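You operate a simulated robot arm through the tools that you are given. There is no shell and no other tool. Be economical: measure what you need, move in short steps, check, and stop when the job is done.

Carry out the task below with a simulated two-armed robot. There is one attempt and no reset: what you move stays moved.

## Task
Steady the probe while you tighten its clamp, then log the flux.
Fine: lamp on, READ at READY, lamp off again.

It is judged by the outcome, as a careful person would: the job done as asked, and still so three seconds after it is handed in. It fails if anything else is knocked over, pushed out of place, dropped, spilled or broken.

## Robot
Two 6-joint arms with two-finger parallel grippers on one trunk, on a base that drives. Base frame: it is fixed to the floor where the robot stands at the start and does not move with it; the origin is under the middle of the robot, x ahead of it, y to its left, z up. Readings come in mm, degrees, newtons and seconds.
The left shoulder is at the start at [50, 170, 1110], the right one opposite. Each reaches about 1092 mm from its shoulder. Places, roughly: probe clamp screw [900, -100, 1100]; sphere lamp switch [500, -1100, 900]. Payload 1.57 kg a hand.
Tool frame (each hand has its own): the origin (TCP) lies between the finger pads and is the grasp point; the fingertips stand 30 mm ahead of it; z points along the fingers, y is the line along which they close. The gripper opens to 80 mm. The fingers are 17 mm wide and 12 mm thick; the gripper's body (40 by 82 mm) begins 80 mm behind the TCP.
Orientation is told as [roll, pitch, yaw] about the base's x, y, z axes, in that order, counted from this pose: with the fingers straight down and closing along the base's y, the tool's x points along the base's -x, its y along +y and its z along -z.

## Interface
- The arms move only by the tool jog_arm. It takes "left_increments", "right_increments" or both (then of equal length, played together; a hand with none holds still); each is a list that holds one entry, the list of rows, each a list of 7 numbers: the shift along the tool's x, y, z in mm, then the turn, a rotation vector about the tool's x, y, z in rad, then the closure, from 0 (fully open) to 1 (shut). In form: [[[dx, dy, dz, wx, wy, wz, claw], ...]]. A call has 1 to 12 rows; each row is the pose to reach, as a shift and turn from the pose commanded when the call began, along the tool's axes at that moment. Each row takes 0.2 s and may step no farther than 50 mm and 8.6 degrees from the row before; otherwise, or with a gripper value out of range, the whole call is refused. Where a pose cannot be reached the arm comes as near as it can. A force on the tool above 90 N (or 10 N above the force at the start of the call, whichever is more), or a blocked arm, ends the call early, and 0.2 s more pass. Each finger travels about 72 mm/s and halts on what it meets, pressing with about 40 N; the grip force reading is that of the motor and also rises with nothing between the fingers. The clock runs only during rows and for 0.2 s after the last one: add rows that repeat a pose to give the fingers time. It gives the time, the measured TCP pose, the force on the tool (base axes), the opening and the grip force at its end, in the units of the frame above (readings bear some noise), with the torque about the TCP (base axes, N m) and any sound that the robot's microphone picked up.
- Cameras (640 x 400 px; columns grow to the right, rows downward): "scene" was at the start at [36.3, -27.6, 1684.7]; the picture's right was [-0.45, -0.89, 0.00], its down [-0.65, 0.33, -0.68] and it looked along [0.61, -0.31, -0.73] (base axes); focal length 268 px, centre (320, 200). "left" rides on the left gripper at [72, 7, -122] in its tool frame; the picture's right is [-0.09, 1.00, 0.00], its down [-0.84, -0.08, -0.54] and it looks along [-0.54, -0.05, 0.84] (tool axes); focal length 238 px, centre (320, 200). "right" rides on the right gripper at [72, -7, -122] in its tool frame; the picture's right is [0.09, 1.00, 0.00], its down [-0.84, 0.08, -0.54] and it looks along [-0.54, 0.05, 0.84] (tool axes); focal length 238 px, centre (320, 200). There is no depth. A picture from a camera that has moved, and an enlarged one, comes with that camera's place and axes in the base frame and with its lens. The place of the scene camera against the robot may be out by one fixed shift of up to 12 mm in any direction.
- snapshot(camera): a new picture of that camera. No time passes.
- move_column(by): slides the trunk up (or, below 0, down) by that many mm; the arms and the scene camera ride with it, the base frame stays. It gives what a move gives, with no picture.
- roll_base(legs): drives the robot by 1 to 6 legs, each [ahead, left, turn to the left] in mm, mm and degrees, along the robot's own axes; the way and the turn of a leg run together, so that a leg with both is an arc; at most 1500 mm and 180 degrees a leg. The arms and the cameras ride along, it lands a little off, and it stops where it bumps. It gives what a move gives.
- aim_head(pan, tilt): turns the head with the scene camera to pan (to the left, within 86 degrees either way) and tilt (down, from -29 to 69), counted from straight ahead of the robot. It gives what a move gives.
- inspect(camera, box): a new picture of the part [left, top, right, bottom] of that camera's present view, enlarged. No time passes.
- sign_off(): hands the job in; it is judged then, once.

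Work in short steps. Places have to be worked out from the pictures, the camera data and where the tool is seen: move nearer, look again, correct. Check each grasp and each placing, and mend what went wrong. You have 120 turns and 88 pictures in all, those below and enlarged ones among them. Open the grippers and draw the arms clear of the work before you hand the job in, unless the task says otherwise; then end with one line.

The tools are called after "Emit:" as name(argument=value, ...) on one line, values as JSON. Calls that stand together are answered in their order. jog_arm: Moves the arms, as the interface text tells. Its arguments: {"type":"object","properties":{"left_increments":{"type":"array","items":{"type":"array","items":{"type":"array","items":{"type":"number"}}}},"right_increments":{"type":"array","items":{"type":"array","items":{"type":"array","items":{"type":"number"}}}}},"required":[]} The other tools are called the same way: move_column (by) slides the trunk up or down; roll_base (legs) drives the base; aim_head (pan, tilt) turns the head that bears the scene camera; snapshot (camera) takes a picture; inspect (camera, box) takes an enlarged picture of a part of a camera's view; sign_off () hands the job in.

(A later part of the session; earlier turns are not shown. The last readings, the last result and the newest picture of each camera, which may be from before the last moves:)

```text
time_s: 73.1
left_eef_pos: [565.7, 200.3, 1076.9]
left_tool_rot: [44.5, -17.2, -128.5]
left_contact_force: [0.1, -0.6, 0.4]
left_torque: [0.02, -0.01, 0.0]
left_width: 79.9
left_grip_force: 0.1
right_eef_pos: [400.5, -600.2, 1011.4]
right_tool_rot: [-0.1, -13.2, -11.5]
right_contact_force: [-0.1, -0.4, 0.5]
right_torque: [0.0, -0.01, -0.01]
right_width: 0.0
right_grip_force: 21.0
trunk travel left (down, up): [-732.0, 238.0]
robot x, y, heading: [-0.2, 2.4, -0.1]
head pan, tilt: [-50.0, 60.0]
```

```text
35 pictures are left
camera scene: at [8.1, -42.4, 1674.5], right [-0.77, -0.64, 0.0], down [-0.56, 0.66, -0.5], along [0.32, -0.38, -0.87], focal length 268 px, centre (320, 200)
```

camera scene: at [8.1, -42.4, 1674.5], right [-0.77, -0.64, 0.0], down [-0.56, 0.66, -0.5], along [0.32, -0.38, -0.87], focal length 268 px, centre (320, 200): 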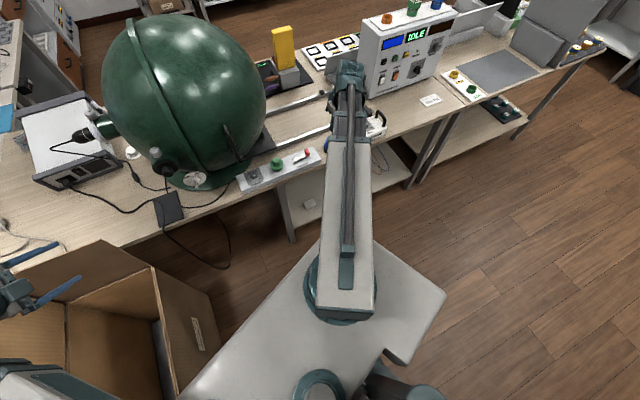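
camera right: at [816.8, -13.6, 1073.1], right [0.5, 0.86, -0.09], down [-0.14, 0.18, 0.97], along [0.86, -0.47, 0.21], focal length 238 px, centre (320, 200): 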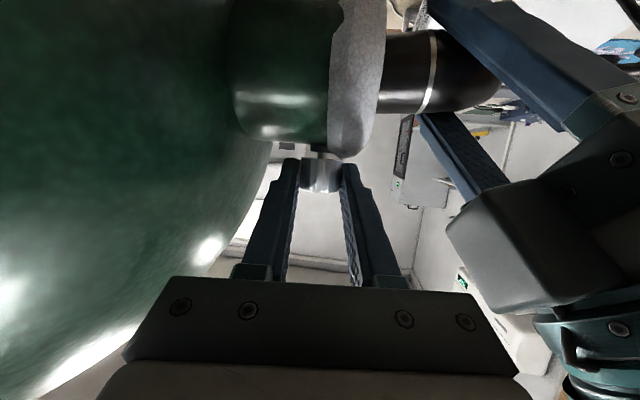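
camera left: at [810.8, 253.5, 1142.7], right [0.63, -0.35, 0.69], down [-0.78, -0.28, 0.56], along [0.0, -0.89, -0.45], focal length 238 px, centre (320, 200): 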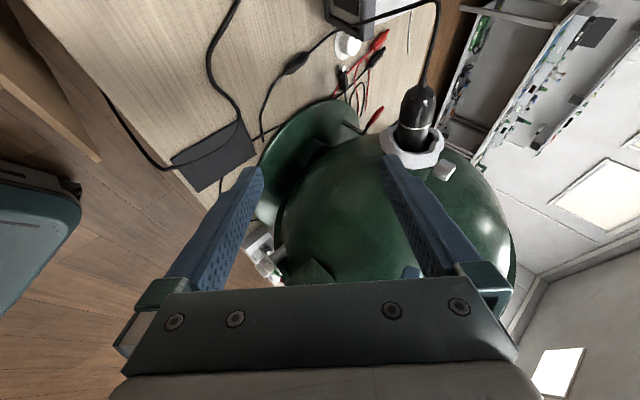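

The right arm is clear of the sphere. I tuck the left arm further out to the left before driving.

Emit:
jog_arm(left_increments=[[[8, -31, -34, 0, 0, 0, 0], [17, -62, -68, 0, 0, 0, 0], [25, -93, -102, 0, 0, 0, 0], [34, -124, -137, 0, 0, 0, 0], [42, -155, -171, 0, 0, 0, 0], [51, -186, -205, 0, 0, 0, 0], [60, -218, -240, 0, 0, 0, 0]]])

Emit:
roll_base(legs=[[0, -350, 0]])

Emit:
snapshot(camera="scene")

Emit:
snapshot(camera="right")

```text
time_s: 74.7
left_eef_pos: [373.4, 437.5, 1076.5]
left_tool_rot: [44.3, -18.0, -127.4]
left_contact_force: [0.3, 0.1, -0.2]
left_torque: [0.0, 0.0, 0.01]
left_width: 80.0
left_grip_force: 0.1
left hand out of reach, approached as far as the arm can: row 7
right_eef_pos: [401.7, -601.4, 1012.4]
right_tool_rot: [-0.2, -13.3, -11.5]
right_contact_force: [-0.5, 0.6, -0.3]
right_torque: [0.0, 0.0, 0.01]
right_width: 0.1
right_grip_force: 21.4
trunk travel left (down, up): [-732.0, 238.0]
robot x, y, heading: [0.9, 6.2, 0.1]
head pan, tilt: [-50.0, 60.0]
```

```text
time_s: 77.0
left_eef_pos: [374.5, 84.8, 1076.8]
left_tool_rot: [44.4, -18.1, -127.5]
left_contact_force: [-0.5, 0.5, 0.3]
left_torque: [0.03, 0.01, 0.0]
left_width: 80.2
left_grip_force: 0.0
right_eef_pos: [402.9, -954.2, 1011.2]
right_tool_rot: [-0.1, -13.1, -11.4]
right_contact_force: [-0.1, 0.4, 0.1]
right_torque: [0.03, 0.04, -0.04]
right_width: 0.0
right_grip_force: 21.1
trunk travel left (down, up): [-732.0, 238.0]
robot x, y, heading: [5.1, -355.3, -0.2]
head pan, tilt: [-50.0, 60.0]
```

```text
34 pictures are left
camera scene: at [8.3, -395.0, 1674.4], right [-0.77, -0.64, 0.0], down [-0.56, 0.66, -0.5], along [0.32, -0.38, -0.87], focal length 268 px, centre (320, 200)
```

scene: 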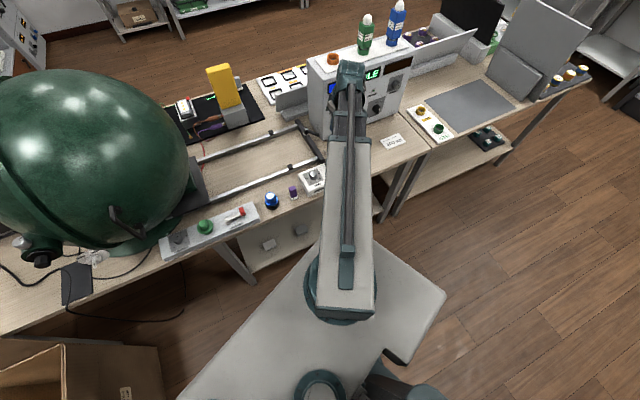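

```text
33 pictures are left
camera right: at [305.2, -940.9, 1112.4], right [0.11, 0.99, -0.02], down [0.69, -0.06, 0.72], along [0.71, -0.1, -0.7], focal length 238 px, centre (320, 200)
```

right: 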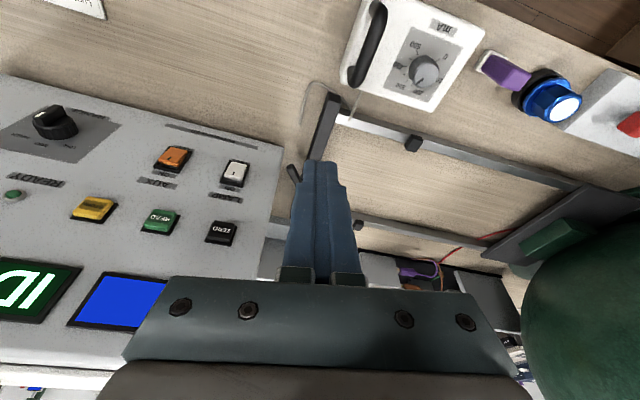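

The panel is now close: LAMP (white), AUX (orange), ZERO, READ and the yellow button, all readable. I move the hand back and face the panel for a second view.

Emit:
jog_arm(right_increments=[[[10, -22, -2, 0, -0.13, 0, 1], [20, -44, -5, 0, -0.26, 0, 1], [30, -66, -7, 0, -0.39, 0, 1], [40, -88, -10, 0, -0.52, 0, 1], [51, -108, -12, 0, -0.64, 0, 1]]])

Emit:
jog_arm(right_increments=[[[0, 0, 0, 0.071, 0, 0.06, 1], [0, 0, 0, 0.142, 0, 0.119, 1], [0, 0, 0, 0.142, 0, 0.119, 1]]])

Emit:
snapshot(camera="right")

```text
time_s: 78.2
left_eef_pos: [374.5, 84.1, 1077.2]
left_tool_rot: [44.4, -18.1, -127.5]
left_contact_force: [-1.0, -0.8, -0.2]
left_torque: [0.03, -0.01, 0.04]
left_width: 79.9
left_grip_force: 0.0
right_eef_pos: [328.5, -1048.2, 1084.5]
right_tool_rot: [-0.2, -49.9, -11.5]
right_contact_force: [-0.7, 0.6, 0.0]
right_torque: [0.0, 0.01, -0.01]
right_width: 0.0
right_grip_force: 21.2
right hand out of reach, approached as far as the arm can: row 1, 2, 3, 4, 5
trunk travel left (down, up): [-732.0, 238.0]
robot x, y, heading: [1.9, -349.3, 0.2]
head pan, tilt: [-50.0, 60.0]
```

```text
time_s: 79.0
left_eef_pos: [375.0, 85.6, 1076.3]
left_tool_rot: [44.4, -18.1, -127.5]
left_contact_force: [0.7, -0.4, 0.0]
left_torque: [-0.01, -0.03, -0.02]
left_width: 79.9
left_grip_force: 0.1
right_eef_pos: [329.4, -1047.3, 1085.2]
right_tool_rot: [-0.1, -49.8, -22.0]
right_contact_force: [1.0, 0.8, 0.3]
right_torque: [0.01, -0.03, -0.04]
right_width: 0.1
right_grip_force: 21.8
trunk travel left (down, up): [-732.0, 238.0]
robot x, y, heading: [0.6, -354.6, -0.0]
head pan, tilt: [-50.0, 60.0]
```

```text
32 pictures are left
camera right: at [197.3, -1001.8, 1106.4], right [0.32, 0.94, -0.07], down [0.15, 0.03, 0.99], along [0.94, -0.33, -0.13], focal length 238 px, centre (320, 200)
```

right: 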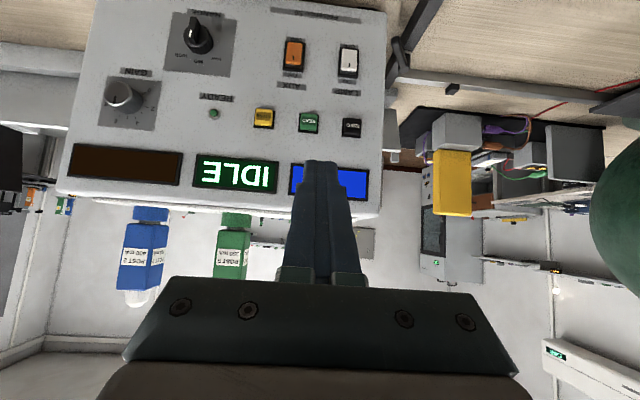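

A near-frontal view. I zoom in to read the labels and the rocker's state.

Emit:
inspect(camera="right", box=[180, 10, 390, 150])

```text
2.86 times, centred on (285, 80) of right
camera zoom: at [197.3, -1001.8, 1106.4], right [0.32, 0.94, -0.07], down [0.15, 0.03, 0.99], along [0.94, -0.33, -0.13], focal length 681 px, centre (420, 543)
```

zoom: 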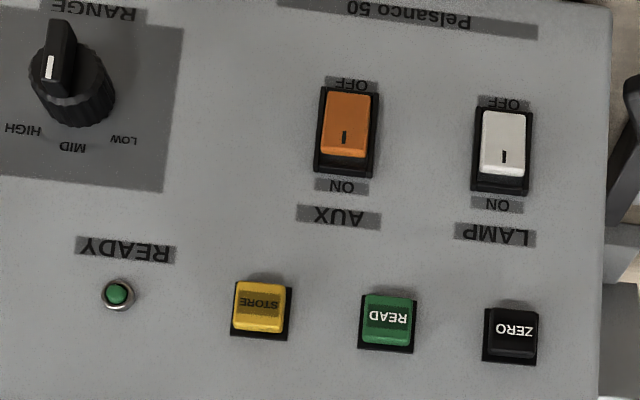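

LAMP's ON half is the upper one, at about z 891, with READ near z 967. I raise the left hand clear of the box and flatten the right hand in front of LAMP before lowering the trunk.

Emit:
jog_arm(left_increments=[[[0, 0, 0, -0.115, -0.05, 0, 0], [0, 0, 0, -0.23, -0.1, 0, 0], [0, 0, 0, -0.345, -0.15, 0, 0], [0, 0, 0, -0.458, -0.2, 0, 0]]], right_increments=[[[-10, 8, 11, 0, -0.09, 0, 1], [-20, 16, 22, 0, -0.18, 0, 1], [-30, 25, 34, 0, -0.27, 0, 1], [-38.7, 33.3, 45.8, 0, -0.353, 0, 1]]])

Emit:
move_column(by=-180)

Emit:
snapshot(camera="right")

Emit:
snapshot(camera="left")

```text
time_s: 80.0
left_eef_pos: [398.1, 72.7, 1171.5]
left_tool_rot: [74.1, -23.6, -137.0]
left_contact_force: [0.4, -0.2, 0.1]
left_torque: [0.0, 0.04, 0.03]
left_width: 80.0
left_grip_force: 0.0
left hand out of reach, approached as far as the arm can: row 1, 2, 3, 4
right_eef_pos: [397.5, -1039.7, 1150.9]
right_tool_rot: [-0.4, -70.0, -21.9]
right_contact_force: [0.0, 0.6, -0.3]
right_torque: [0.0, 0.02, 0.0]
right_width: 0.3
right_grip_force: 21.3
right hand out of reach, approached as far as the arm can: row 1, 2, 3, 4
trunk travel left (down, up): [-732.0, 238.0]
robot x, y, heading: [6.3, -348.3, -0.2]
head pan, tilt: [-50.0, 60.0]
```

```text
time_s: 82.0
left_eef_pos: [397.9, 72.0, 990.7]
left_tool_rot: [74.1, -23.7, -137.1]
left_contact_force: [-0.3, 0.4, -0.1]
left_torque: [0.0, 0.0, 0.02]
left_width: 80.1
left_grip_force: 0.0
right_eef_pos: [397.0, -1039.0, 970.2]
right_tool_rot: [-0.3, -69.9, -21.9]
right_contact_force: [0.1, -0.5, -0.5]
right_torque: [0.01, 0.0, -0.02]
right_width: 0.0
right_grip_force: 21.2
trunk travel left (down, up): [-552.0, 418.0]
robot x, y, heading: [0.6, -354.5, 0.0]
head pan, tilt: [-50.0, 60.0]
```

```text
30 pictures are left
camera right: at [265.6, -993.3, 943.4], right [0.35, 0.93, -0.09], down [-0.17, 0.16, 0.97], along [0.92, -0.32, 0.22], focal length 238 px, centre (320, 200)
```

right: 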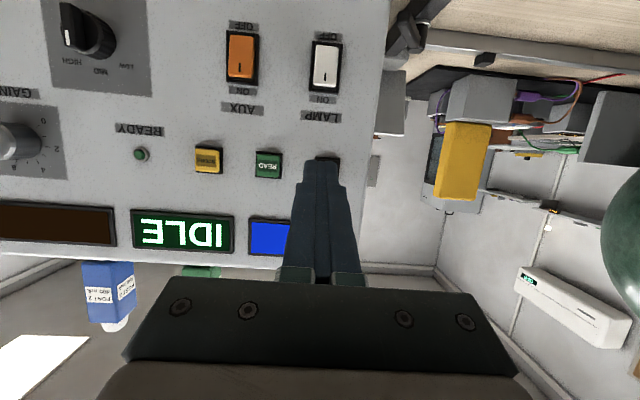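

```text
29 pictures are left
camera left: at [378.6, 212.6, 998.6], right [0.41, 0.0, 0.91], down [-0.91, -0.11, 0.4], along [0.1, -0.99, -0.04], focal length 238 px, centre (320, 200)
```

left: 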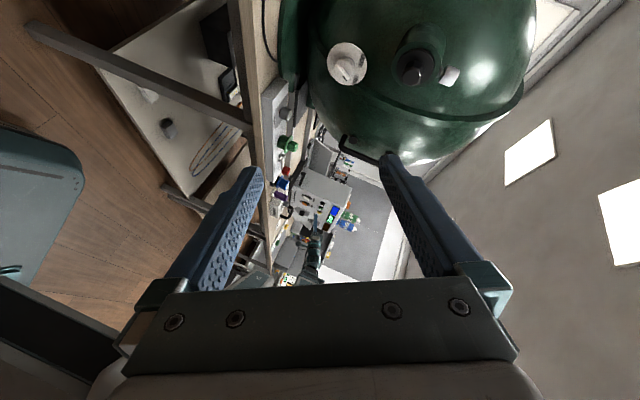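

Refined from three views: LAMP's ON half is at about z 883 and the panel face about 98 mm ahead of the TCP. I lower the trunk 84 mm and approach to 40 mm.

Emit:
move_column(by=-84)

Emit:
jog_arm(right_increments=[[[-7, 0, 19, 0, 0, 0, 1], [-14, 0, 38, 0, 0, 0, 1], [-14, 0, 38, 0, 0, 0, 1]]])

Emit:
snapshot(camera="right")

Emit:
aim_head(pan=-58, tilt=50)

Emit:
snapshot(camera="scene")

```text
time_s: 83.2
left_eef_pos: [398.2, 72.1, 907.8]
left_tool_rot: [74.1, -23.6, -137.0]
left_contact_force: [0.1, 0.0, 0.7]
left_torque: [0.02, 0.0, -0.01]
left_width: 80.0
left_grip_force: 0.0
right_eef_pos: [396.5, -1040.2, 885.9]
right_tool_rot: [-0.4, -69.9, -21.7]
right_contact_force: [1.3, -0.4, -0.7]
right_torque: [0.02, -0.03, 0.0]
right_width: 0.0
right_grip_force: 21.8
trunk travel left (down, up): [-468.0, 502.0]
robot x, y, heading: [-1.3, -353.5, 0.2]
head pan, tilt: [-50.0, 60.0]
```

```text
time_s: 84.0
left_eef_pos: [397.6, 72.9, 907.7]
left_tool_rot: [74.0, -23.7, -137.0]
left_contact_force: [-0.5, -0.8, 0.7]
left_torque: [-0.02, -0.04, 0.01]
left_width: 80.0
left_grip_force: 0.0
right_eef_pos: [434.0, -1054.8, 887.5]
right_tool_rot: [-0.5, -69.9, -21.8]
right_contact_force: [-0.9, 0.1, -1.0]
right_torque: [-0.01, -0.02, 0.0]
right_width: 0.0
right_grip_force: 22.0
trunk travel left (down, up): [-468.0, 502.0]
robot x, y, heading: [0.5, -349.4, 0.2]
head pan, tilt: [-50.0, 60.0]
```

```text
28 pictures are left
camera right: at [302.8, -1008.6, 859.4], right [0.35, 0.93, -0.09], down [-0.18, 0.16, 0.97], along [0.92, -0.32, 0.22], focal length 238 px, centre (320, 200)
```

right: 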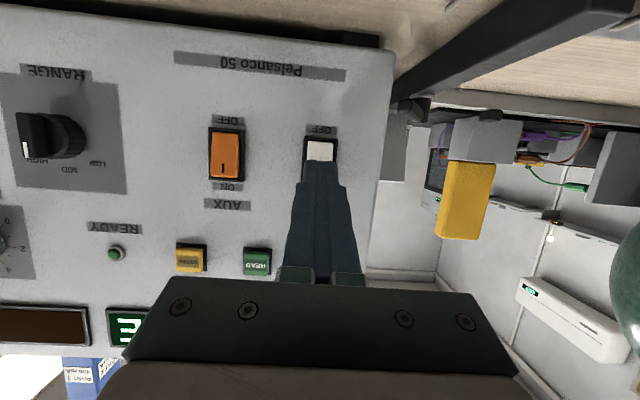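

```text
time_s: 84.7
left_eef_pos: [398.7, 72.5, 907.2]
left_tool_rot: [74.0, -23.6, -137.0]
left_contact_force: [0.1, 0.6, 0.8]
left_torque: [0.05, -0.03, 0.03]
left_width: 80.1
left_grip_force: 0.0
right_eef_pos: [433.5, -1054.0, 886.4]
right_tool_rot: [-0.5, -69.8, -21.8]
right_contact_force: [0.2, 0.2, 0.1]
right_torque: [0.0, 0.01, -0.01]
right_width: 0.0
right_grip_force: 21.4
trunk travel left (down, up): [-468.0, 502.0]
robot x, y, heading: [-2.4, -352.9, 0.2]
head pan, tilt: [-58.0, 50.0]
```

```text
27 pictures are left
camera scene: at [6.2, -408.3, 1423.0], right [-0.85, -0.53, 0.0], down [-0.41, 0.65, -0.64], along [0.34, -0.54, -0.77], focal length 268 px, centre (320, 200)
```

scene: 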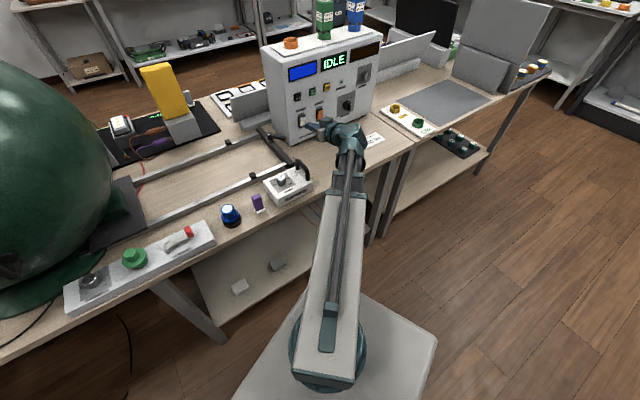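

Aligned with the upper half of LAMP. I press forward about 30 mm.

Emit:
jog_arm(right_increments=[[[-5.2, 0, 14.1, 0, 0, 0, 1], [-8.3, 0, 22.5, 0, 0, 0, 1], [-10.3, 0, 28.2, 0, 0, 0, 1]]])

Emit:
snapshot(camera="right")

```text
time_s: 85.5
left_eef_pos: [396.0, 73.6, 907.3]
left_tool_rot: [74.2, -23.7, -137.1]
left_contact_force: [0.1, -0.4, 0.4]
left_torque: [0.0, -0.01, 0.02]
left_width: 80.0
left_grip_force: 0.0
right_eef_pos: [456.0, -1064.0, 887.1]
right_tool_rot: [-0.6, -69.9, -21.7]
right_contact_force: [-27.6, 15.2, -5.0]
right_torque: [0.34, 0.11, 0.05]
right_width: 0.0
right_grip_force: 21.5
trunk travel left (down, up): [-468.0, 502.0]
robot x, y, heading: [-2.3, -349.1, 0.1]
head pan, tilt: [-58.0, 50.0]
```

```text
26 pictures are left
camera right: at [325.5, -1017.7, 860.2], right [0.35, 0.93, -0.09], down [-0.17, 0.16, 0.97], along [0.92, -0.32, 0.22], focal length 238 px, centre (320, 200)
```

right: 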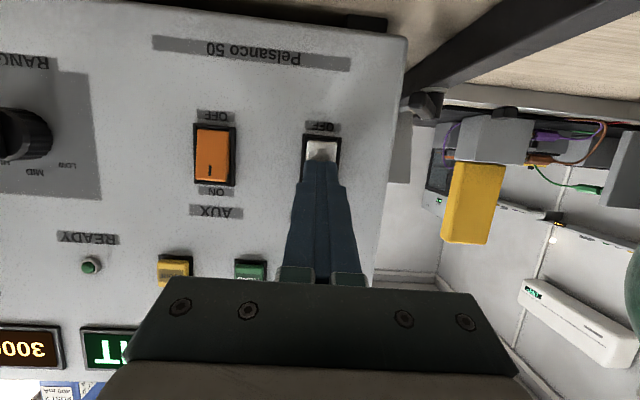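

The lamp is on: the displays lit up and the status changed. I back off, shift to READ, and watch the status display.

Emit:
jog_arm(right_increments=[[[6.9, 0, -18.8, 0, 0, 0, 1], [13.8, -10, -37.6, 0, 0, 0, 1], [13.8, -48, -37.6, 0, 0, 0, 1]]])

Emit:
move_column(by=80)

Emit:
inspect(camera="scene", box=[250, 50, 390, 150])

Emit:
snapshot(camera="right")

```text
time_s: 86.3
left_eef_pos: [396.8, 71.8, 906.3]
left_tool_rot: [74.0, -23.6, -137.0]
left_contact_force: [0.5, -0.6, -0.2]
left_torque: [-0.02, 0.02, 0.0]
left_width: 80.0
left_grip_force: 0.1
right_eef_pos: [406.4, -1096.6, 886.9]
right_tool_rot: [-0.3, -69.9, -21.6]
right_contact_force: [-0.1, 0.6, 0.2]
right_torque: [0.01, 0.02, -0.06]
right_width: 0.1
right_grip_force: 20.9
trunk travel left (down, up): [-468.0, 502.0]
robot x, y, heading: [-0.0, -351.4, -0.1]
head pan, tilt: [-58.0, 50.0]
```

```text
time_s: 87.5
left_eef_pos: [398.1, 73.5, 986.3]
left_tool_rot: [74.0, -23.8, -136.9]
left_contact_force: [-1.0, 0.4, -0.3]
left_torque: [-0.01, 0.02, -0.03]
left_width: 80.1
left_grip_force: 0.2
right_eef_pos: [405.8, -1096.1, 967.0]
right_tool_rot: [-0.4, -70.1, -21.8]
right_contact_force: [1.1, -0.1, 0.6]
right_torque: [0.01, 0.04, 0.01]
right_width: 0.0
right_grip_force: 21.3
trunk travel left (down, up): [-548.0, 422.0]
robot x, y, heading: [-1.0, -351.6, 0.1]
head pan, tilt: [-58.0, 50.0]
```

```text
4.00 times, centred on (320, 100) of scene
camera zoom: at [6.2, -408.3, 1503.0], right [-0.85, -0.53, 0.0], down [-0.41, 0.65, -0.64], along [0.34, -0.54, -0.77], focal length 1070 px, centre (320, 600)
```

zoom: 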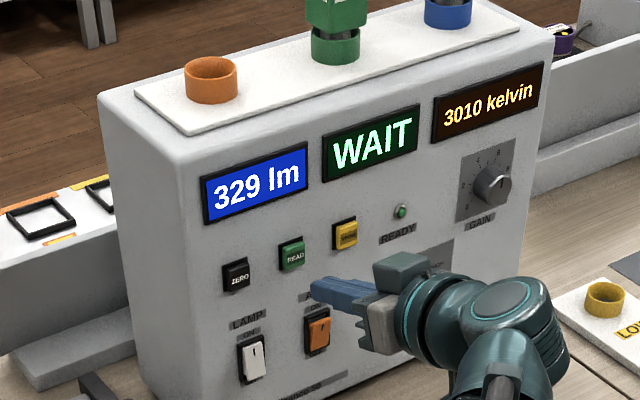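

```text
24 pictures are left
camera right: at [275.6, -1049.2, 939.4], right [0.35, 0.93, -0.09], down [-0.18, 0.16, 0.97], along [0.92, -0.32, 0.22], focal length 238 px, centre (320, 200)
```

right: 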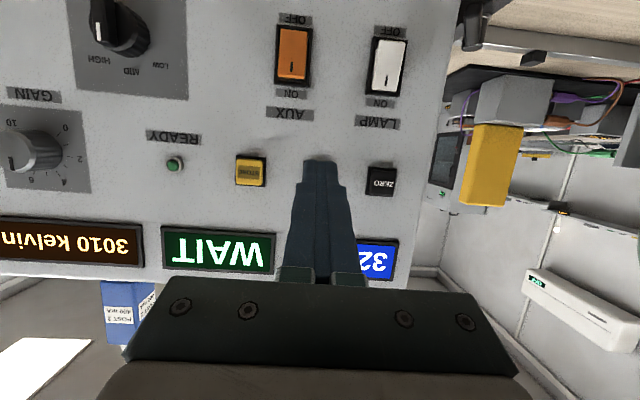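

The status is WAIT, with flux reading 329 lm and the tip in line with READ. I move a little closer and wait.

Emit:
jog_arm(right_increments=[[[-5.2, 0, 14.1, 0, 0, 0, 1], [-5.2, 0, 14.1, 0, 0, 0, 1], [-5.2, 0, 14.1, 0, 0, 0, 1], [-5.2, 0, 14.1, 0, 0, 0, 1], [-5.2, 0, 14.1, 0, 0, 0, 1], [-5.2, 0, 14.1, 0, 0, 0, 1], [-5.2, 0, 14.1, 0, 0, 0, 1], [-5.2, 0, 14.1, 0, 0, 0, 1], [-5.2, 0, 14.1, 0, 0, 0, 1], [-5.2, 0, 14.1, 0, 0, 0, 1], [-5.2, 0, 14.1, 0, 0, 0, 1], [-5.2, 0, 14.1, 0, 0, 0, 1]]])

Emit:
inspect(camera="scene", box=[250, 50, 390, 150])

```text
time_s: 90.1
left_eef_pos: [398.2, 73.8, 986.5]
left_tool_rot: [74.0, -23.6, -137.0]
left_contact_force: [-0.3, 1.0, -0.4]
left_torque: [-0.01, 0.01, 0.02]
left_width: 80.1
left_grip_force: 0.0
right_eef_pos: [419.6, -1100.8, 968.3]
right_tool_rot: [-0.4, -69.9, -21.7]
right_contact_force: [0.0, 0.0, -0.3]
right_torque: [0.05, 0.02, 0.03]
right_width: 0.0
right_grip_force: 21.6
trunk travel left (down, up): [-548.0, 422.0]
robot x, y, heading: [-0.8, -354.3, 0.1]
head pan, tilt: [-58.0, 50.0]
```

```text
4.00 times, centred on (320, 100) of scene
camera zoom: at [6.2, -408.3, 1503.0], right [-0.85, -0.53, 0.0], down [-0.41, 0.65, -0.64], along [0.34, -0.54, -0.77], focal length 1070 px, centre (320, 600)
```

zoom: 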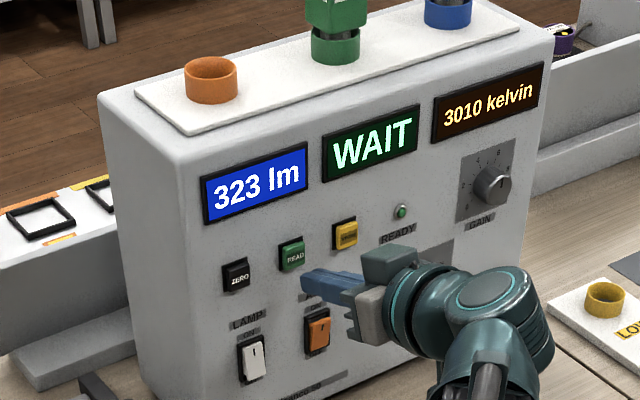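

Still WAIT at 323 lm and settling. I wait more.

Emit:
jog_arm(right_increments=[[[0, 0, 0, 0, 0, 0, 1], [0, 0, 0, 0, 0, 0, 1], [0, 0, 0, 0, 0, 0, 1], [0, 0, 0, 0, 0, 0, 1], [0, 0, 0, 0, 0, 0, 1], [0, 0, 0, 0, 0, 0, 1], [0, 0, 0, 0, 0, 0, 1], [0, 0, 0, 0, 0, 0, 1], [0, 0, 0, 0, 0, 0, 1], [0, 0, 0, 0, 0, 0, 1], [0, 0, 0, 0, 0, 0, 1], [0, 0, 0, 0, 0, 0, 1]]])

Emit:
jog_arm(right_increments=[[[0, 0, 0, 0, 0, 0, 1], [0, 0, 0, 0, 0, 0, 1], [0, 0, 0, 0, 0, 0, 1], [0, 0, 0, 0, 0, 0, 1], [0, 0, 0, 0, 0, 0, 1], [0, 0, 0, 0, 0, 0, 1], [0, 0, 0, 0, 0, 0, 1], [0, 0, 0, 0, 0, 0, 1], [0, 0, 0, 0, 0, 0, 1], [0, 0, 0, 0, 0, 0, 1], [0, 0, 0, 0, 0, 0, 1], [0, 0, 0, 0, 0, 0, 1]]])

Emit:
inspect(camera="scene", box=[250, 50, 390, 150])

```text
time_s: 92.7
left_eef_pos: [398.0, 72.1, 987.2]
left_tool_rot: [73.9, -23.6, -137.0]
left_contact_force: [0.4, -0.4, 0.3]
left_torque: [0.02, 0.0, 0.0]
left_width: 79.8
left_grip_force: 0.0
right_eef_pos: [421.6, -1101.8, 966.4]
right_tool_rot: [-0.4, -70.1, -21.8]
right_contact_force: [0.1, 0.2, 0.4]
right_torque: [0.0, 0.03, 0.02]
right_width: 0.0
right_grip_force: 21.8
trunk travel left (down, up): [-548.0, 422.0]
robot x, y, heading: [-0.7, -351.7, 0.2]
head pan, tilt: [-58.0, 50.0]
```

```text
time_s: 95.3
left_eef_pos: [397.5, 73.5, 987.2]
left_tool_rot: [74.1, -23.6, -137.0]
left_contact_force: [-0.5, 1.0, 0.0]
left_torque: [0.0, 0.0, -0.01]
left_width: 80.1
left_grip_force: 0.0
right_eef_pos: [421.4, -1100.9, 966.6]
right_tool_rot: [-0.3, -70.0, -21.9]
right_contact_force: [-0.6, 0.0, -0.4]
right_torque: [0.01, -0.01, 0.0]
right_width: 0.1
right_grip_force: 21.2
trunk travel left (down, up): [-548.0, 422.0]
robot x, y, heading: [-1.6, -354.9, 0.0]
head pan, tilt: [-58.0, 50.0]
```

```text
4.00 times, centred on (320, 100) of scene
camera zoom: at [6.2, -408.3, 1503.0], right [-0.85, -0.53, 0.0], down [-0.41, 0.65, -0.64], along [0.34, -0.54, -0.77], focal length 1070 px, centre (320, 600)
```

zoom: 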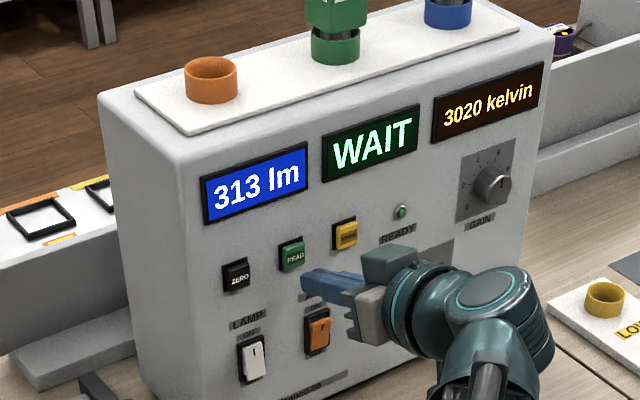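

Still drifting at 313 lm. I wait about ten more seconds.

Emit:
jog_arm(right_increments=[[[0, 0, 0, 0, 0, 0, 1], [0, 0, 0, 0, 0, 0, 1], [0, 0, 0, 0, 0, 0, 1], [0, 0, 0, 0, 0, 0, 1], [0, 0, 0, 0, 0, 0, 1], [0, 0, 0, 0, 0, 0, 1], [0, 0, 0, 0, 0, 0, 1], [0, 0, 0, 0, 0, 0, 1], [0, 0, 0, 0, 0, 0, 1], [0, 0, 0, 0, 0, 0, 1], [0, 0, 0, 0, 0, 0, 1], [0, 0, 0, 0, 0, 0, 1]]])

Emit:
jog_arm(right_increments=[[[0, 0, 0, 0, 0, 0, 1], [0, 0, 0, 0, 0, 0, 1], [0, 0, 0, 0, 0, 0, 1], [0, 0, 0, 0, 0, 0, 1], [0, 0, 0, 0, 0, 0, 1], [0, 0, 0, 0, 0, 0, 1], [0, 0, 0, 0, 0, 0, 1], [0, 0, 0, 0, 0, 0, 1], [0, 0, 0, 0, 0, 0, 1], [0, 0, 0, 0, 0, 0, 1], [0, 0, 0, 0, 0, 0, 1], [0, 0, 0, 0, 0, 0, 1]]])

Emit:
jog_arm(right_increments=[[[0, 0, 0, 0, 0, 0, 1], [0, 0, 0, 0, 0, 0, 1], [0, 0, 0, 0, 0, 0, 1], [0, 0, 0, 0, 0, 0, 1], [0, 0, 0, 0, 0, 0, 1], [0, 0, 0, 0, 0, 0, 1], [0, 0, 0, 0, 0, 0, 1], [0, 0, 0, 0, 0, 0, 1], [0, 0, 0, 0, 0, 0, 1], [0, 0, 0, 0, 0, 0, 1], [0, 0, 0, 0, 0, 0, 1], [0, 0, 0, 0, 0, 0, 1]]])

Emit:
inspect(camera="scene", box=[250, 50, 390, 150])

```text
time_s: 97.9
left_eef_pos: [398.6, 72.6, 986.9]
left_tool_rot: [74.0, -23.6, -136.9]
left_contact_force: [0.8, 0.5, 0.9]
left_torque: [0.0, 0.03, 0.0]
left_width: 79.9
left_grip_force: 0.1
right_eef_pos: [420.6, -1101.1, 966.5]
right_tool_rot: [-0.5, -69.9, -21.7]
right_contact_force: [0.4, -0.8, 0.3]
right_torque: [0.01, -0.02, 0.01]
right_width: 0.3
right_grip_force: 20.8
trunk travel left (down, up): [-548.0, 422.0]
robot x, y, heading: [0.8, -350.5, -0.2]
head pan, tilt: [-58.0, 50.0]
```

```text
time_s: 100.5
left_eef_pos: [398.4, 73.1, 987.5]
left_tool_rot: [74.0, -23.6, -137.0]
left_contact_force: [-0.2, 0.4, -0.2]
left_torque: [0.02, 0.03, -0.02]
left_width: 80.0
left_grip_force: 0.1
right_eef_pos: [420.0, -1100.1, 967.6]
right_tool_rot: [-0.5, -70.0, -21.7]
right_contact_force: [-0.8, -0.7, -0.1]
right_torque: [-0.03, -0.01, 0.04]
right_width: 0.2
right_grip_force: 21.3
trunk travel left (down, up): [-548.0, 422.0]
robot x, y, heading: [1.2, -351.7, -0.1]
head pan, tilt: [-58.0, 50.0]
```

```text
time_s: 103.1
left_eef_pos: [398.8, 72.7, 987.0]
left_tool_rot: [74.0, -23.6, -137.0]
left_contact_force: [0.5, -0.4, 0.5]
left_torque: [0.01, 0.0, 0.01]
left_width: 80.0
left_grip_force: 0.1
right_eef_pos: [419.9, -1101.9, 967.6]
right_tool_rot: [-0.4, -70.0, -21.7]
right_contact_force: [-0.1, 0.8, 0.6]
right_torque: [0.05, 0.02, -0.01]
right_width: 0.1
right_grip_force: 21.9
trunk travel left (down, up): [-548.0, 422.0]
robot x, y, heading: [0.4, -353.0, 0.1]
head pan, tilt: [-58.0, 50.0]
```

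```text
4.00 times, centred on (320, 100) of scene
camera zoom: at [6.2, -408.3, 1503.0], right [-0.85, -0.53, 0.0], down [-0.41, 0.65, -0.64], along [0.34, -0.54, -0.77], focal length 1070 px, centre (320, 600)
```

zoom: 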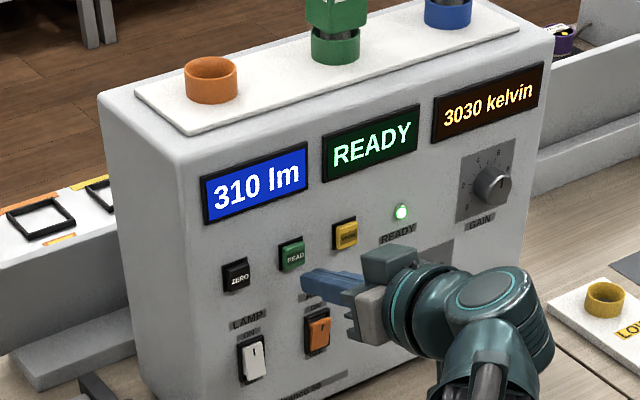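

READY is lit at 310 lm, so I press READ.

Emit:
jog_arm(right_increments=[[[-3.4, 0, 9.4, 0, 0, 0, 1], [-6.2, 0, 16.9, 0, 0, 0, 1], [-7.6, 0, 20.7, 0, 0, 0, 1]]])

Emit:
inspect(camera="scene", box=[250, 50, 390, 150])

```text
time_s: 103.9
left_eef_pos: [398.9, 72.6, 987.1]
left_tool_rot: [74.0, -23.5, -136.9]
left_contact_force: [0.5, 0.5, -0.1]
left_torque: [-0.02, -0.04, -0.02]
left_width: 80.4
left_grip_force: 0.0
right_eef_pos: [442.1, -1109.5, 966.8]
right_tool_rot: [-0.5, -69.9, -21.8]
right_contact_force: [-1.2, 0.5, -1.1]
right_torque: [0.03, 0.05, -0.04]
right_width: 0.0
right_grip_force: 20.9
trunk travel left (down, up): [-548.0, 422.0]
robot x, y, heading: [-2.2, -348.6, -0.1]
head pan, tilt: [-58.0, 50.0]
heard: click
```

```text
4.00 times, centred on (320, 100) of scene
camera zoom: at [6.0, -408.3, 1503.0], right [-0.85, -0.53, 0.0], down [-0.41, 0.65, -0.64], along [0.34, -0.54, -0.77], focal length 1070 px, centre (320, 600)
```

zoom: 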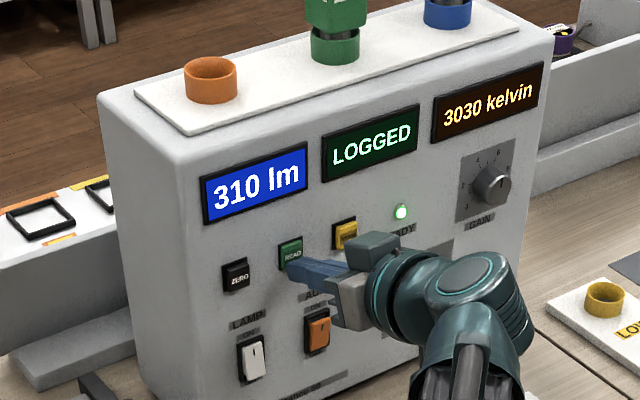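

LOGGED at 310 lm. Now for lamp off I retract, tip the hand to 35° (so its camera stays above the bench), shift back over LAMP and lower to its OFF half.

Emit:
jog_arm(right_increments=[[[8, 0, -22, 0, 0, 0, 1], [17.5, 0, -47.9, 0, 0.06, 0, 1], [17.5, 24, -47.9, 0, 0.16, 0, 1], [17.5, 48, -47.9, 0, 0.262, 0, 1], [17.5, 48, -47.9, 0, 0.262, 0, 1]]])

Emit:
move_column(by=-52)

Emit:
snapshot(camera="right")

```text
time_s: 105.1
left_eef_pos: [399.2, 73.1, 987.2]
left_tool_rot: [74.1, -23.8, -137.0]
left_contact_force: [0.7, 0.3, -0.7]
left_torque: [-0.03, 0.0, 0.02]
left_width: 80.3
left_grip_force: 0.1
right_eef_pos: [411.2, -1047.2, 916.0]
right_tool_rot: [-0.4, -54.9, -22.0]
right_contact_force: [0.3, 0.3, 0.0]
right_torque: [-0.02, -0.02, 0.04]
right_width: 0.2
right_grip_force: 22.1
right hand out of reach, approached as far as the arm can: row 2, 3, 4, 5
trunk travel left (down, up): [-548.0, 422.0]
robot x, y, heading: [-1.0, -351.6, 0.2]
head pan, tilt: [-58.0, 50.0]
```

```text
time_s: 106.0
left_eef_pos: [398.9, 73.5, 935.3]
left_tool_rot: [74.0, -23.7, -137.1]
left_contact_force: [-0.6, -1.0, -0.1]
left_torque: [0.03, -0.01, -0.02]
left_width: 79.9
left_grip_force: 0.0
right_eef_pos: [412.2, -1046.9, 865.8]
right_tool_rot: [-0.2, -55.1, -22.1]
right_contact_force: [-0.1, -0.2, 0.3]
right_torque: [-0.01, 0.03, 0.0]
right_width: 0.0
right_grip_force: 20.9
trunk travel left (down, up): [-496.0, 474.0]
robot x, y, heading: [-0.3, -348.2, -0.0]
head pan, tilt: [-58.0, 50.0]
```

```text
19 pictures are left
camera right: at [278.9, -999.5, 873.5], right [0.33, 0.94, -0.08], down [0.06, 0.06, 1.0], along [0.94, -0.33, -0.04], focal length 238 px, centre (320, 200)
```

right: 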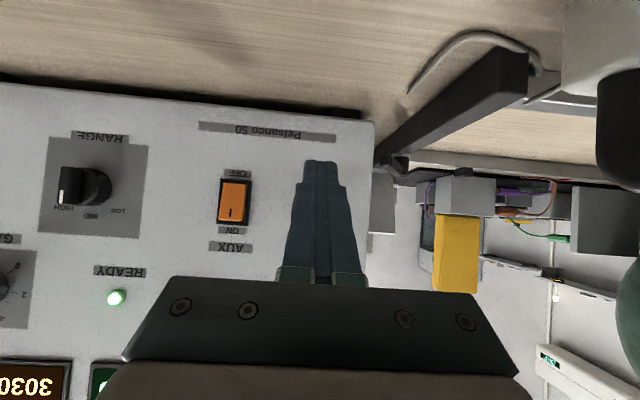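

The tip is in front of LAMP's lower (OFF) half. I press forward.

Emit:
jog_arm(right_increments=[[[-17, 0, 24.6, 0, 0, 0, 1], [-25, 0, 36, 0, 0, 0, 1], [-30.5, 0, 43.6, 0, 0, 0, 1]]])

Emit:
inspect(camera="scene", box=[250, 40, 390, 160])

```text
time_s: 106.8
left_eef_pos: [397.1, 72.2, 934.2]
left_tool_rot: [74.0, -23.5, -137.0]
left_contact_force: [0.0, 0.7, 0.4]
left_torque: [0.01, -0.01, 0.01]
left_width: 80.2
left_grip_force: 0.1
right_eef_pos: [460.7, -1065.9, 864.0]
right_tool_rot: [-0.2, -54.9, -21.9]
right_contact_force: [-2.4, 0.4, -6.8]
right_torque: [0.12, 0.12, 0.04]
right_width: 0.0
right_grip_force: 21.2
trunk travel left (down, up): [-496.0, 474.0]
robot x, y, heading: [1.5, -353.5, 0.1]
head pan, tilt: [-58.0, 50.0]
```

```text
3.33 times, centred on (320, 100) of scene
camera zoom: at [6.3, -408.8, 1450.8], right [-0.85, -0.53, 0.0], down [-0.41, 0.65, -0.64], along [0.34, -0.54, -0.77], focal length 892 px, centre (320, 533)
```

zoom: 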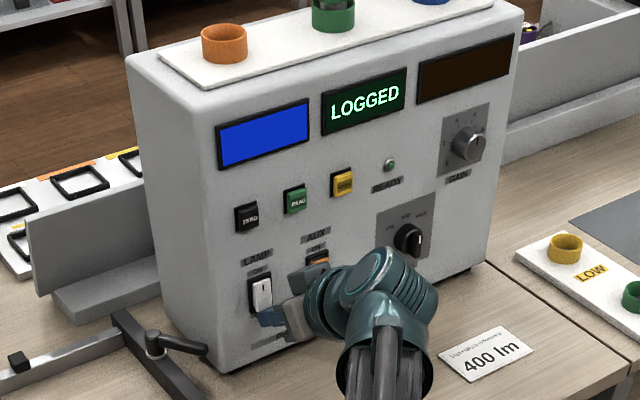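

The lamp is off and the display still shows LOGGED. I draw the hand back, open it, and raise the trunk clear.

Emit:
jog_arm(right_increments=[[[17, 0, -24, 0, 0, 0, 1], [34, 0, -49, 0, 0, 0, 1], [52, 0, -74, 0, 0, 0, 0.6], [69, 0, -98, 0, 0, 0, 0], [86, 0, -123, 0, 0, 0, 0], [86, 0, -123, 0, 0, 0, 0]]])

Emit:
move_column(by=230)

Emit:
inspect(camera="scene", box=[220, 60, 420, 240])

Emit:
aim_head(pan=20, tilt=35)

Emit:
snapshot(camera="scene")

```text
time_s: 108.2
left_eef_pos: [397.6, 73.4, 934.6]
left_tool_rot: [74.0, -23.6, -137.0]
left_contact_force: [0.5, 0.7, -0.2]
left_torque: [-0.03, 0.0, -0.01]
left_width: 79.8
left_grip_force: 0.0
right_eef_pos: [322.7, -1010.3, 864.4]
right_tool_rot: [-0.2, -55.1, -22.0]
right_contact_force: [0.3, 0.1, -0.6]
right_torque: [-0.02, 0.02, -0.01]
right_width: 80.1
right_grip_force: 0.1
trunk travel left (down, up): [-496.0, 474.0]
robot x, y, heading: [0.0, -347.9, -0.1]
head pan, tilt: [-58.0, 50.0]
```

```text
time_s: 110.6
left_eef_pos: [398.4, 73.1, 1163.8]
left_tool_rot: [73.9, -23.7, -137.0]
left_contact_force: [0.2, 0.3, 0.0]
left_torque: [0.0, 0.02, -0.01]
left_width: 79.9
left_grip_force: 0.1
right_eef_pos: [323.9, -1010.1, 1093.3]
right_tool_rot: [-0.3, -55.0, -22.1]
right_contact_force: [0.3, 0.2, 0.0]
right_torque: [0.01, -0.02, -0.01]
right_width: 80.0
right_grip_force: 0.1
trunk travel left (down, up): [-726.0, 244.0]
robot x, y, heading: [0.0, -350.7, 0.1]
head pan, tilt: [-58.0, 50.0]
```

```text
2.22 times, centred on (320, 150) of scene
camera zoom: at [6.2, -408.3, 1681.0], right [-0.85, -0.53, 0.0], down [-0.41, 0.65, -0.64], along [0.34, -0.54, -0.77], focal length 595 px, centre (320, 311)
```

zoom: 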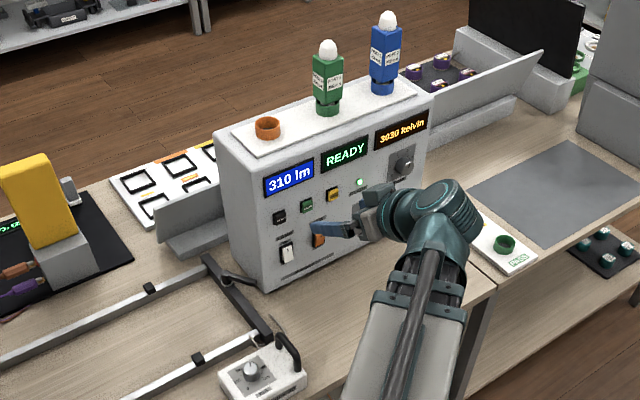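

```text
time_s: 112.1
left_eef_pos: [398.4, 72.8, 1165.9]
left_tool_rot: [74.0, -23.6, -137.0]
left_contact_force: [-0.1, -0.4, 0.2]
left_torque: [-0.01, -0.02, 0.01]
left_width: 80.0
left_grip_force: 0.0
right_eef_pos: [323.3, -1010.9, 1094.4]
right_tool_rot: [-0.1, -54.9, -22.1]
right_contact_force: [0.3, 0.3, 0.1]
right_torque: [0.04, 0.01, 0.01]
right_width: 79.9
right_grip_force: 0.1
trunk travel left (down, up): [-726.0, 244.0]
robot x, y, heading: [0.1, -352.5, -0.0]
head pan, tilt: [20.0, 35.0]
```

```text
16 pictures are left
camera scene: at [48.1, -312.9, 1702.7], right [0.34, -0.94, 0.0], down [-0.54, -0.2, -0.82], along [0.77, 0.28, -0.57], focal length 268 px, centre (320, 200)
```

scene: 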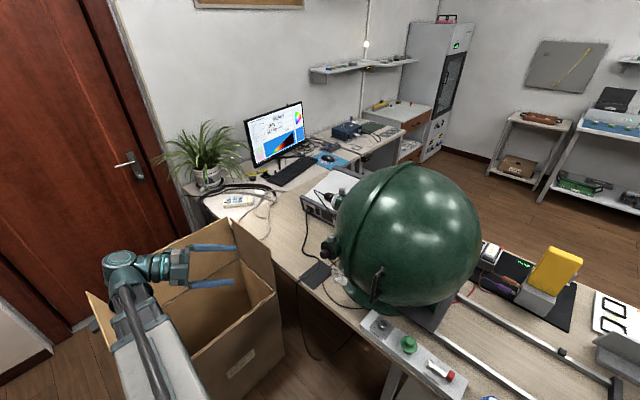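

The display reads READY, 310 lm again: the lamp came back on, so the rocker did not latch OFF. I go back for a closer look before pressing it properly.

Emit:
aim_head(pan=-58, tilt=50)

Emit:
inspect(camera="right", box=[240, 0, 400, 120])

```text
time_s: 113.6
left_eef_pos: [398.0, 73.7, 1166.0]
left_tool_rot: [74.0, -23.6, -136.9]
left_contact_force: [0.6, 1.2, 0.0]
left_torque: [0.01, 0.01, 0.0]
left_width: 79.8
left_grip_force: 0.2
right_eef_pos: [321.7, -1009.9, 1094.3]
right_tool_rot: [-0.4, -54.9, -22.1]
right_contact_force: [0.7, -0.3, -0.3]
right_torque: [0.03, 0.0, 0.03]
right_width: 79.9
right_grip_force: 0.1
trunk travel left (down, up): [-726.0, 244.0]
robot x, y, heading: [2.1, -351.8, -0.1]
head pan, tilt: [-58.0, 50.0]
```

```text
3.33 times, centred on (320, 60) of right
camera zoom: at [189.9, -963.2, 1103.5], right [0.33, 0.94, -0.08], down [0.06, 0.06, 1.0], along [0.94, -0.33, -0.04], focal length 794 px, centre (320, 667)
```

zoom: 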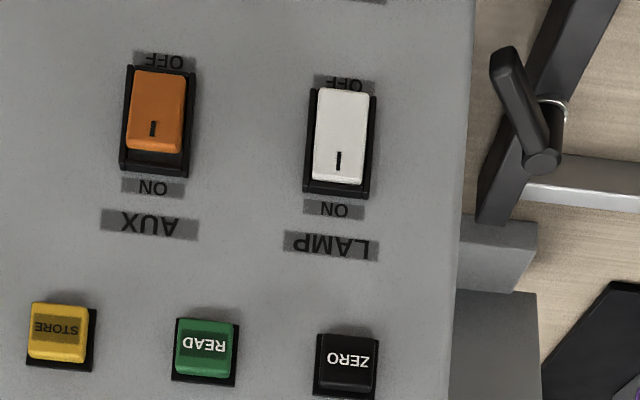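

The rocker is tilted to ON, so my OFF press was too shallow and low, and it sprang back. I redo it: close the gripper, lower to contact about 5 mm higher, and this time press until it bottoms firmly.

Emit:
jog_arm(right_increments=[[[0, 0, 0, 0, 0, 0, 0.5], [0, 0, 0, 0, 0, 0, 1], [0, 0, 0, 0, 0, 0, 1], [0, 0, 0, 0, 0, 0, 1], [0, 0, 0, 0, 0, 0, 1], [0, 0, 0, 0, 0, 0, 1]]])

Emit:
move_column(by=-223)

Emit:
jog_arm(right_increments=[[[-27, 0, 39, 0, 0, 0, 1], [-54, 0, 78, 0, 0, 0, 1], [-75, 0, 107, 0, 0, 0, 1], [-75, 0, 107, 0, 0, 0, 1]]])

Emit:
inspect(camera="right", box=[220, 100, 420, 240])

```text
time_s: 115.0
left_eef_pos: [398.2, 73.4, 1165.1]
left_tool_rot: [73.9, -23.6, -137.0]
left_contact_force: [0.7, -0.4, -0.2]
left_torque: [-0.01, -0.02, -0.02]
left_width: 79.9
left_grip_force: 0.1
right_eef_pos: [322.3, -1009.5, 1094.9]
right_tool_rot: [-0.3, -55.0, -22.0]
right_contact_force: [0.3, -0.4, -0.6]
right_torque: [-0.02, 0.0, -0.02]
right_width: 0.0
right_grip_force: 21.1
trunk travel left (down, up): [-726.0, 244.0]
robot x, y, heading: [3.5, -351.3, 0.2]
head pan, tilt: [-58.0, 50.0]
```

```text
time_s: 117.4
left_eef_pos: [398.1, 73.5, 942.5]
left_tool_rot: [74.0, -23.5, -137.0]
left_contact_force: [0.6, -0.4, -0.1]
left_torque: [0.03, -0.01, -0.01]
left_width: 79.9
left_grip_force: 0.0
right_eef_pos: [324.3, -1010.4, 871.1]
right_tool_rot: [-0.2, -55.0, -22.0]
right_contact_force: [0.8, 0.0, 0.1]
right_torque: [-0.02, 0.02, 0.0]
right_width: 0.1
right_grip_force: 21.3
trunk travel left (down, up): [-503.0, 467.0]
robot x, y, heading: [-2.1, -354.9, 0.1]
head pan, tilt: [-58.0, 50.0]
```

```text
time_s: 118.4
left_eef_pos: [399.0, 73.0, 941.5]
left_tool_rot: [74.1, -23.7, -136.9]
left_contact_force: [-0.7, -0.6, -0.2]
left_torque: [-0.01, -0.03, 0.02]
left_width: 80.1
left_grip_force: 0.1
right_eef_pos: [444.4, -1058.7, 871.3]
right_tool_rot: [-0.2, -55.1, -22.0]
right_contact_force: [0.0, -0.4, 0.4]
right_torque: [0.01, 0.02, 0.01]
right_width: 0.1
right_grip_force: 21.5
trunk travel left (down, up): [-503.0, 467.0]
robot x, y, heading: [1.9, -350.2, -0.1]
head pan, tilt: [-58.0, 50.0]
```

```text
2.86 times, centred on (320, 170) of right
camera zoom: at [311.6, -1012.0, 880.4], right [0.33, 0.94, -0.08], down [0.06, 0.06, 1.0], along [0.94, -0.33, -0.04], focal length 681 px, centre (320, 286)
```

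zoom: 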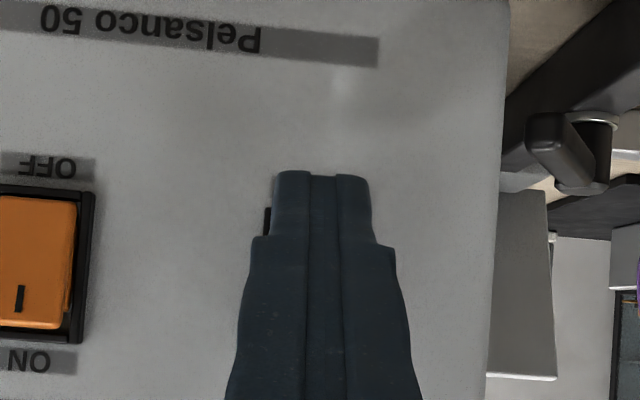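

The pivot looks to be near z 867, so contact should be near 855 for leverage. I lower 6 mm and press deeper, in small steps.

Emit:
move_column(by=-6)

Emit:
jog_arm(right_increments=[[[-6, 0, 8.5, 0, 0, 0, 1], [-10.3, 0, 14.7, 0, 0, 0, 1], [-12, 0, 17.2, 0, 0, 0, 1], [-13.2, 0, 18.8, 0, 0, 0, 1], [-13.2, 0, 18.8, 0, 0, 0, 1]]])

Emit:
inspect(camera="scene", box=[250, 40, 390, 160])

```text
time_s: 119.0
left_eef_pos: [398.0, 72.4, 935.1]
left_tool_rot: [73.9, -23.6, -137.0]
left_contact_force: [0.5, -0.2, -0.1]
left_torque: [0.03, 0.0, 0.0]
left_width: 79.9
left_grip_force: 0.1
right_eef_pos: [443.9, -1058.7, 864.2]
right_tool_rot: [-0.2, -55.0, -22.0]
right_contact_force: [0.1, -0.2, -0.1]
right_torque: [0.03, -0.03, 0.01]
right_width: 0.0
right_grip_force: 21.5
trunk travel left (down, up): [-497.0, 473.0]
robot x, y, heading: [3.6, -347.8, -0.3]
head pan, tilt: [-58.0, 50.0]
```

```text
time_s: 120.2
left_eef_pos: [397.0, 73.0, 936.5]
left_tool_rot: [74.0, -23.5, -137.0]
left_contact_force: [-0.2, 0.5, 0.3]
left_torque: [0.04, -0.01, 0.02]
left_width: 80.2
left_grip_force: 0.1
right_eef_pos: [462.7, -1066.6, 864.6]
right_tool_rot: [-0.3, -54.9, -22.0]
right_contact_force: [-22.7, 10.7, -16.9]
right_torque: [0.17, 0.59, -0.15]
right_width: 0.0
right_grip_force: 21.1
trunk travel left (down, up): [-497.0, 473.0]
robot x, y, heading: [-1.8, -351.3, -0.1]
head pan, tilt: [-58.0, 50.0]
```

```text
3.33 times, centred on (320, 100) of scene
camera zoom: at [4.8, -408.7, 1451.8], right [-0.85, -0.53, 0.0], down [-0.41, 0.65, -0.64], along [0.34, -0.54, -0.77], focal length 892 px, centre (320, 533)
```

zoom: 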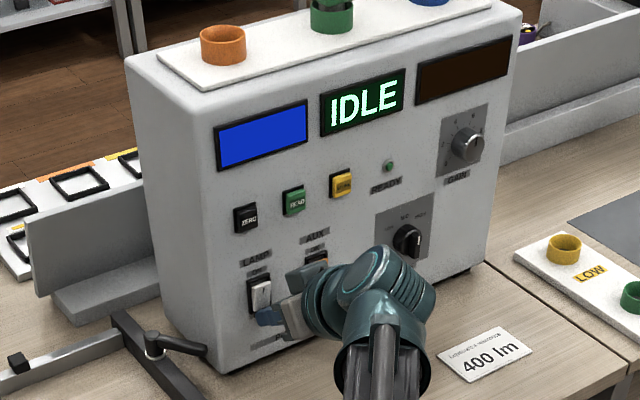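

The lamp went off under a firm 30 N press, but relighting had cleared the status, which now reads IDLE rather than LOGGED. I retract first and check that OFF latches.

Emit:
jog_arm(right_increments=[[[10, 0, -15, 0, 0, 0, 1], [25, 0, -35, 0, 0, 0, 1], [33, 0, -47, 0, 0, 0, 1], [33, 0, -47, 0, 0, 0, 1]]])

Emit:
inspect(camera="scene", box=[250, 40, 390, 160])

```text
time_s: 121.2
left_eef_pos: [397.5, 72.9, 935.4]
left_tool_rot: [74.0, -23.6, -137.0]
left_contact_force: [-0.8, -0.2, 0.0]
left_torque: [-0.05, -0.01, -0.02]
left_width: 80.0
left_grip_force: 0.0
right_eef_pos: [411.9, -1045.6, 864.3]
right_tool_rot: [-0.2, -55.0, -22.0]
right_contact_force: [0.5, 0.0, -0.1]
right_torque: [0.01, -0.03, 0.0]
right_width: 0.0
right_grip_force: 21.7
trunk travel left (down, up): [-497.0, 473.0]
robot x, y, heading: [4.7, -351.2, -0.3]
head pan, tilt: [-58.0, 50.0]
```

```text
3.33 times, centred on (320, 100) of scene
camera zoom: at [6.2, -408.4, 1452.0], right [-0.85, -0.53, 0.0], down [-0.41, 0.65, -0.64], along [0.34, -0.54, -0.77], focal length 892 px, centre (320, 533)
```

zoom: 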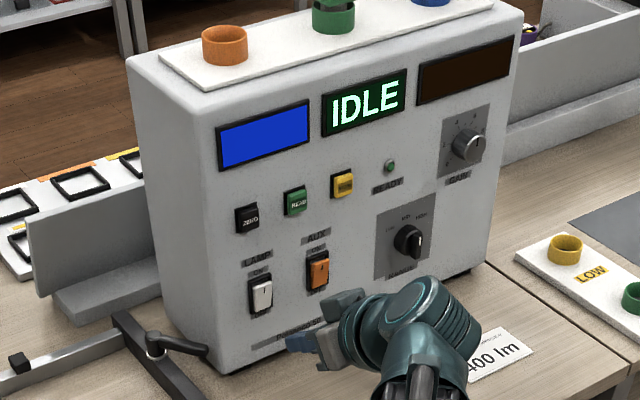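

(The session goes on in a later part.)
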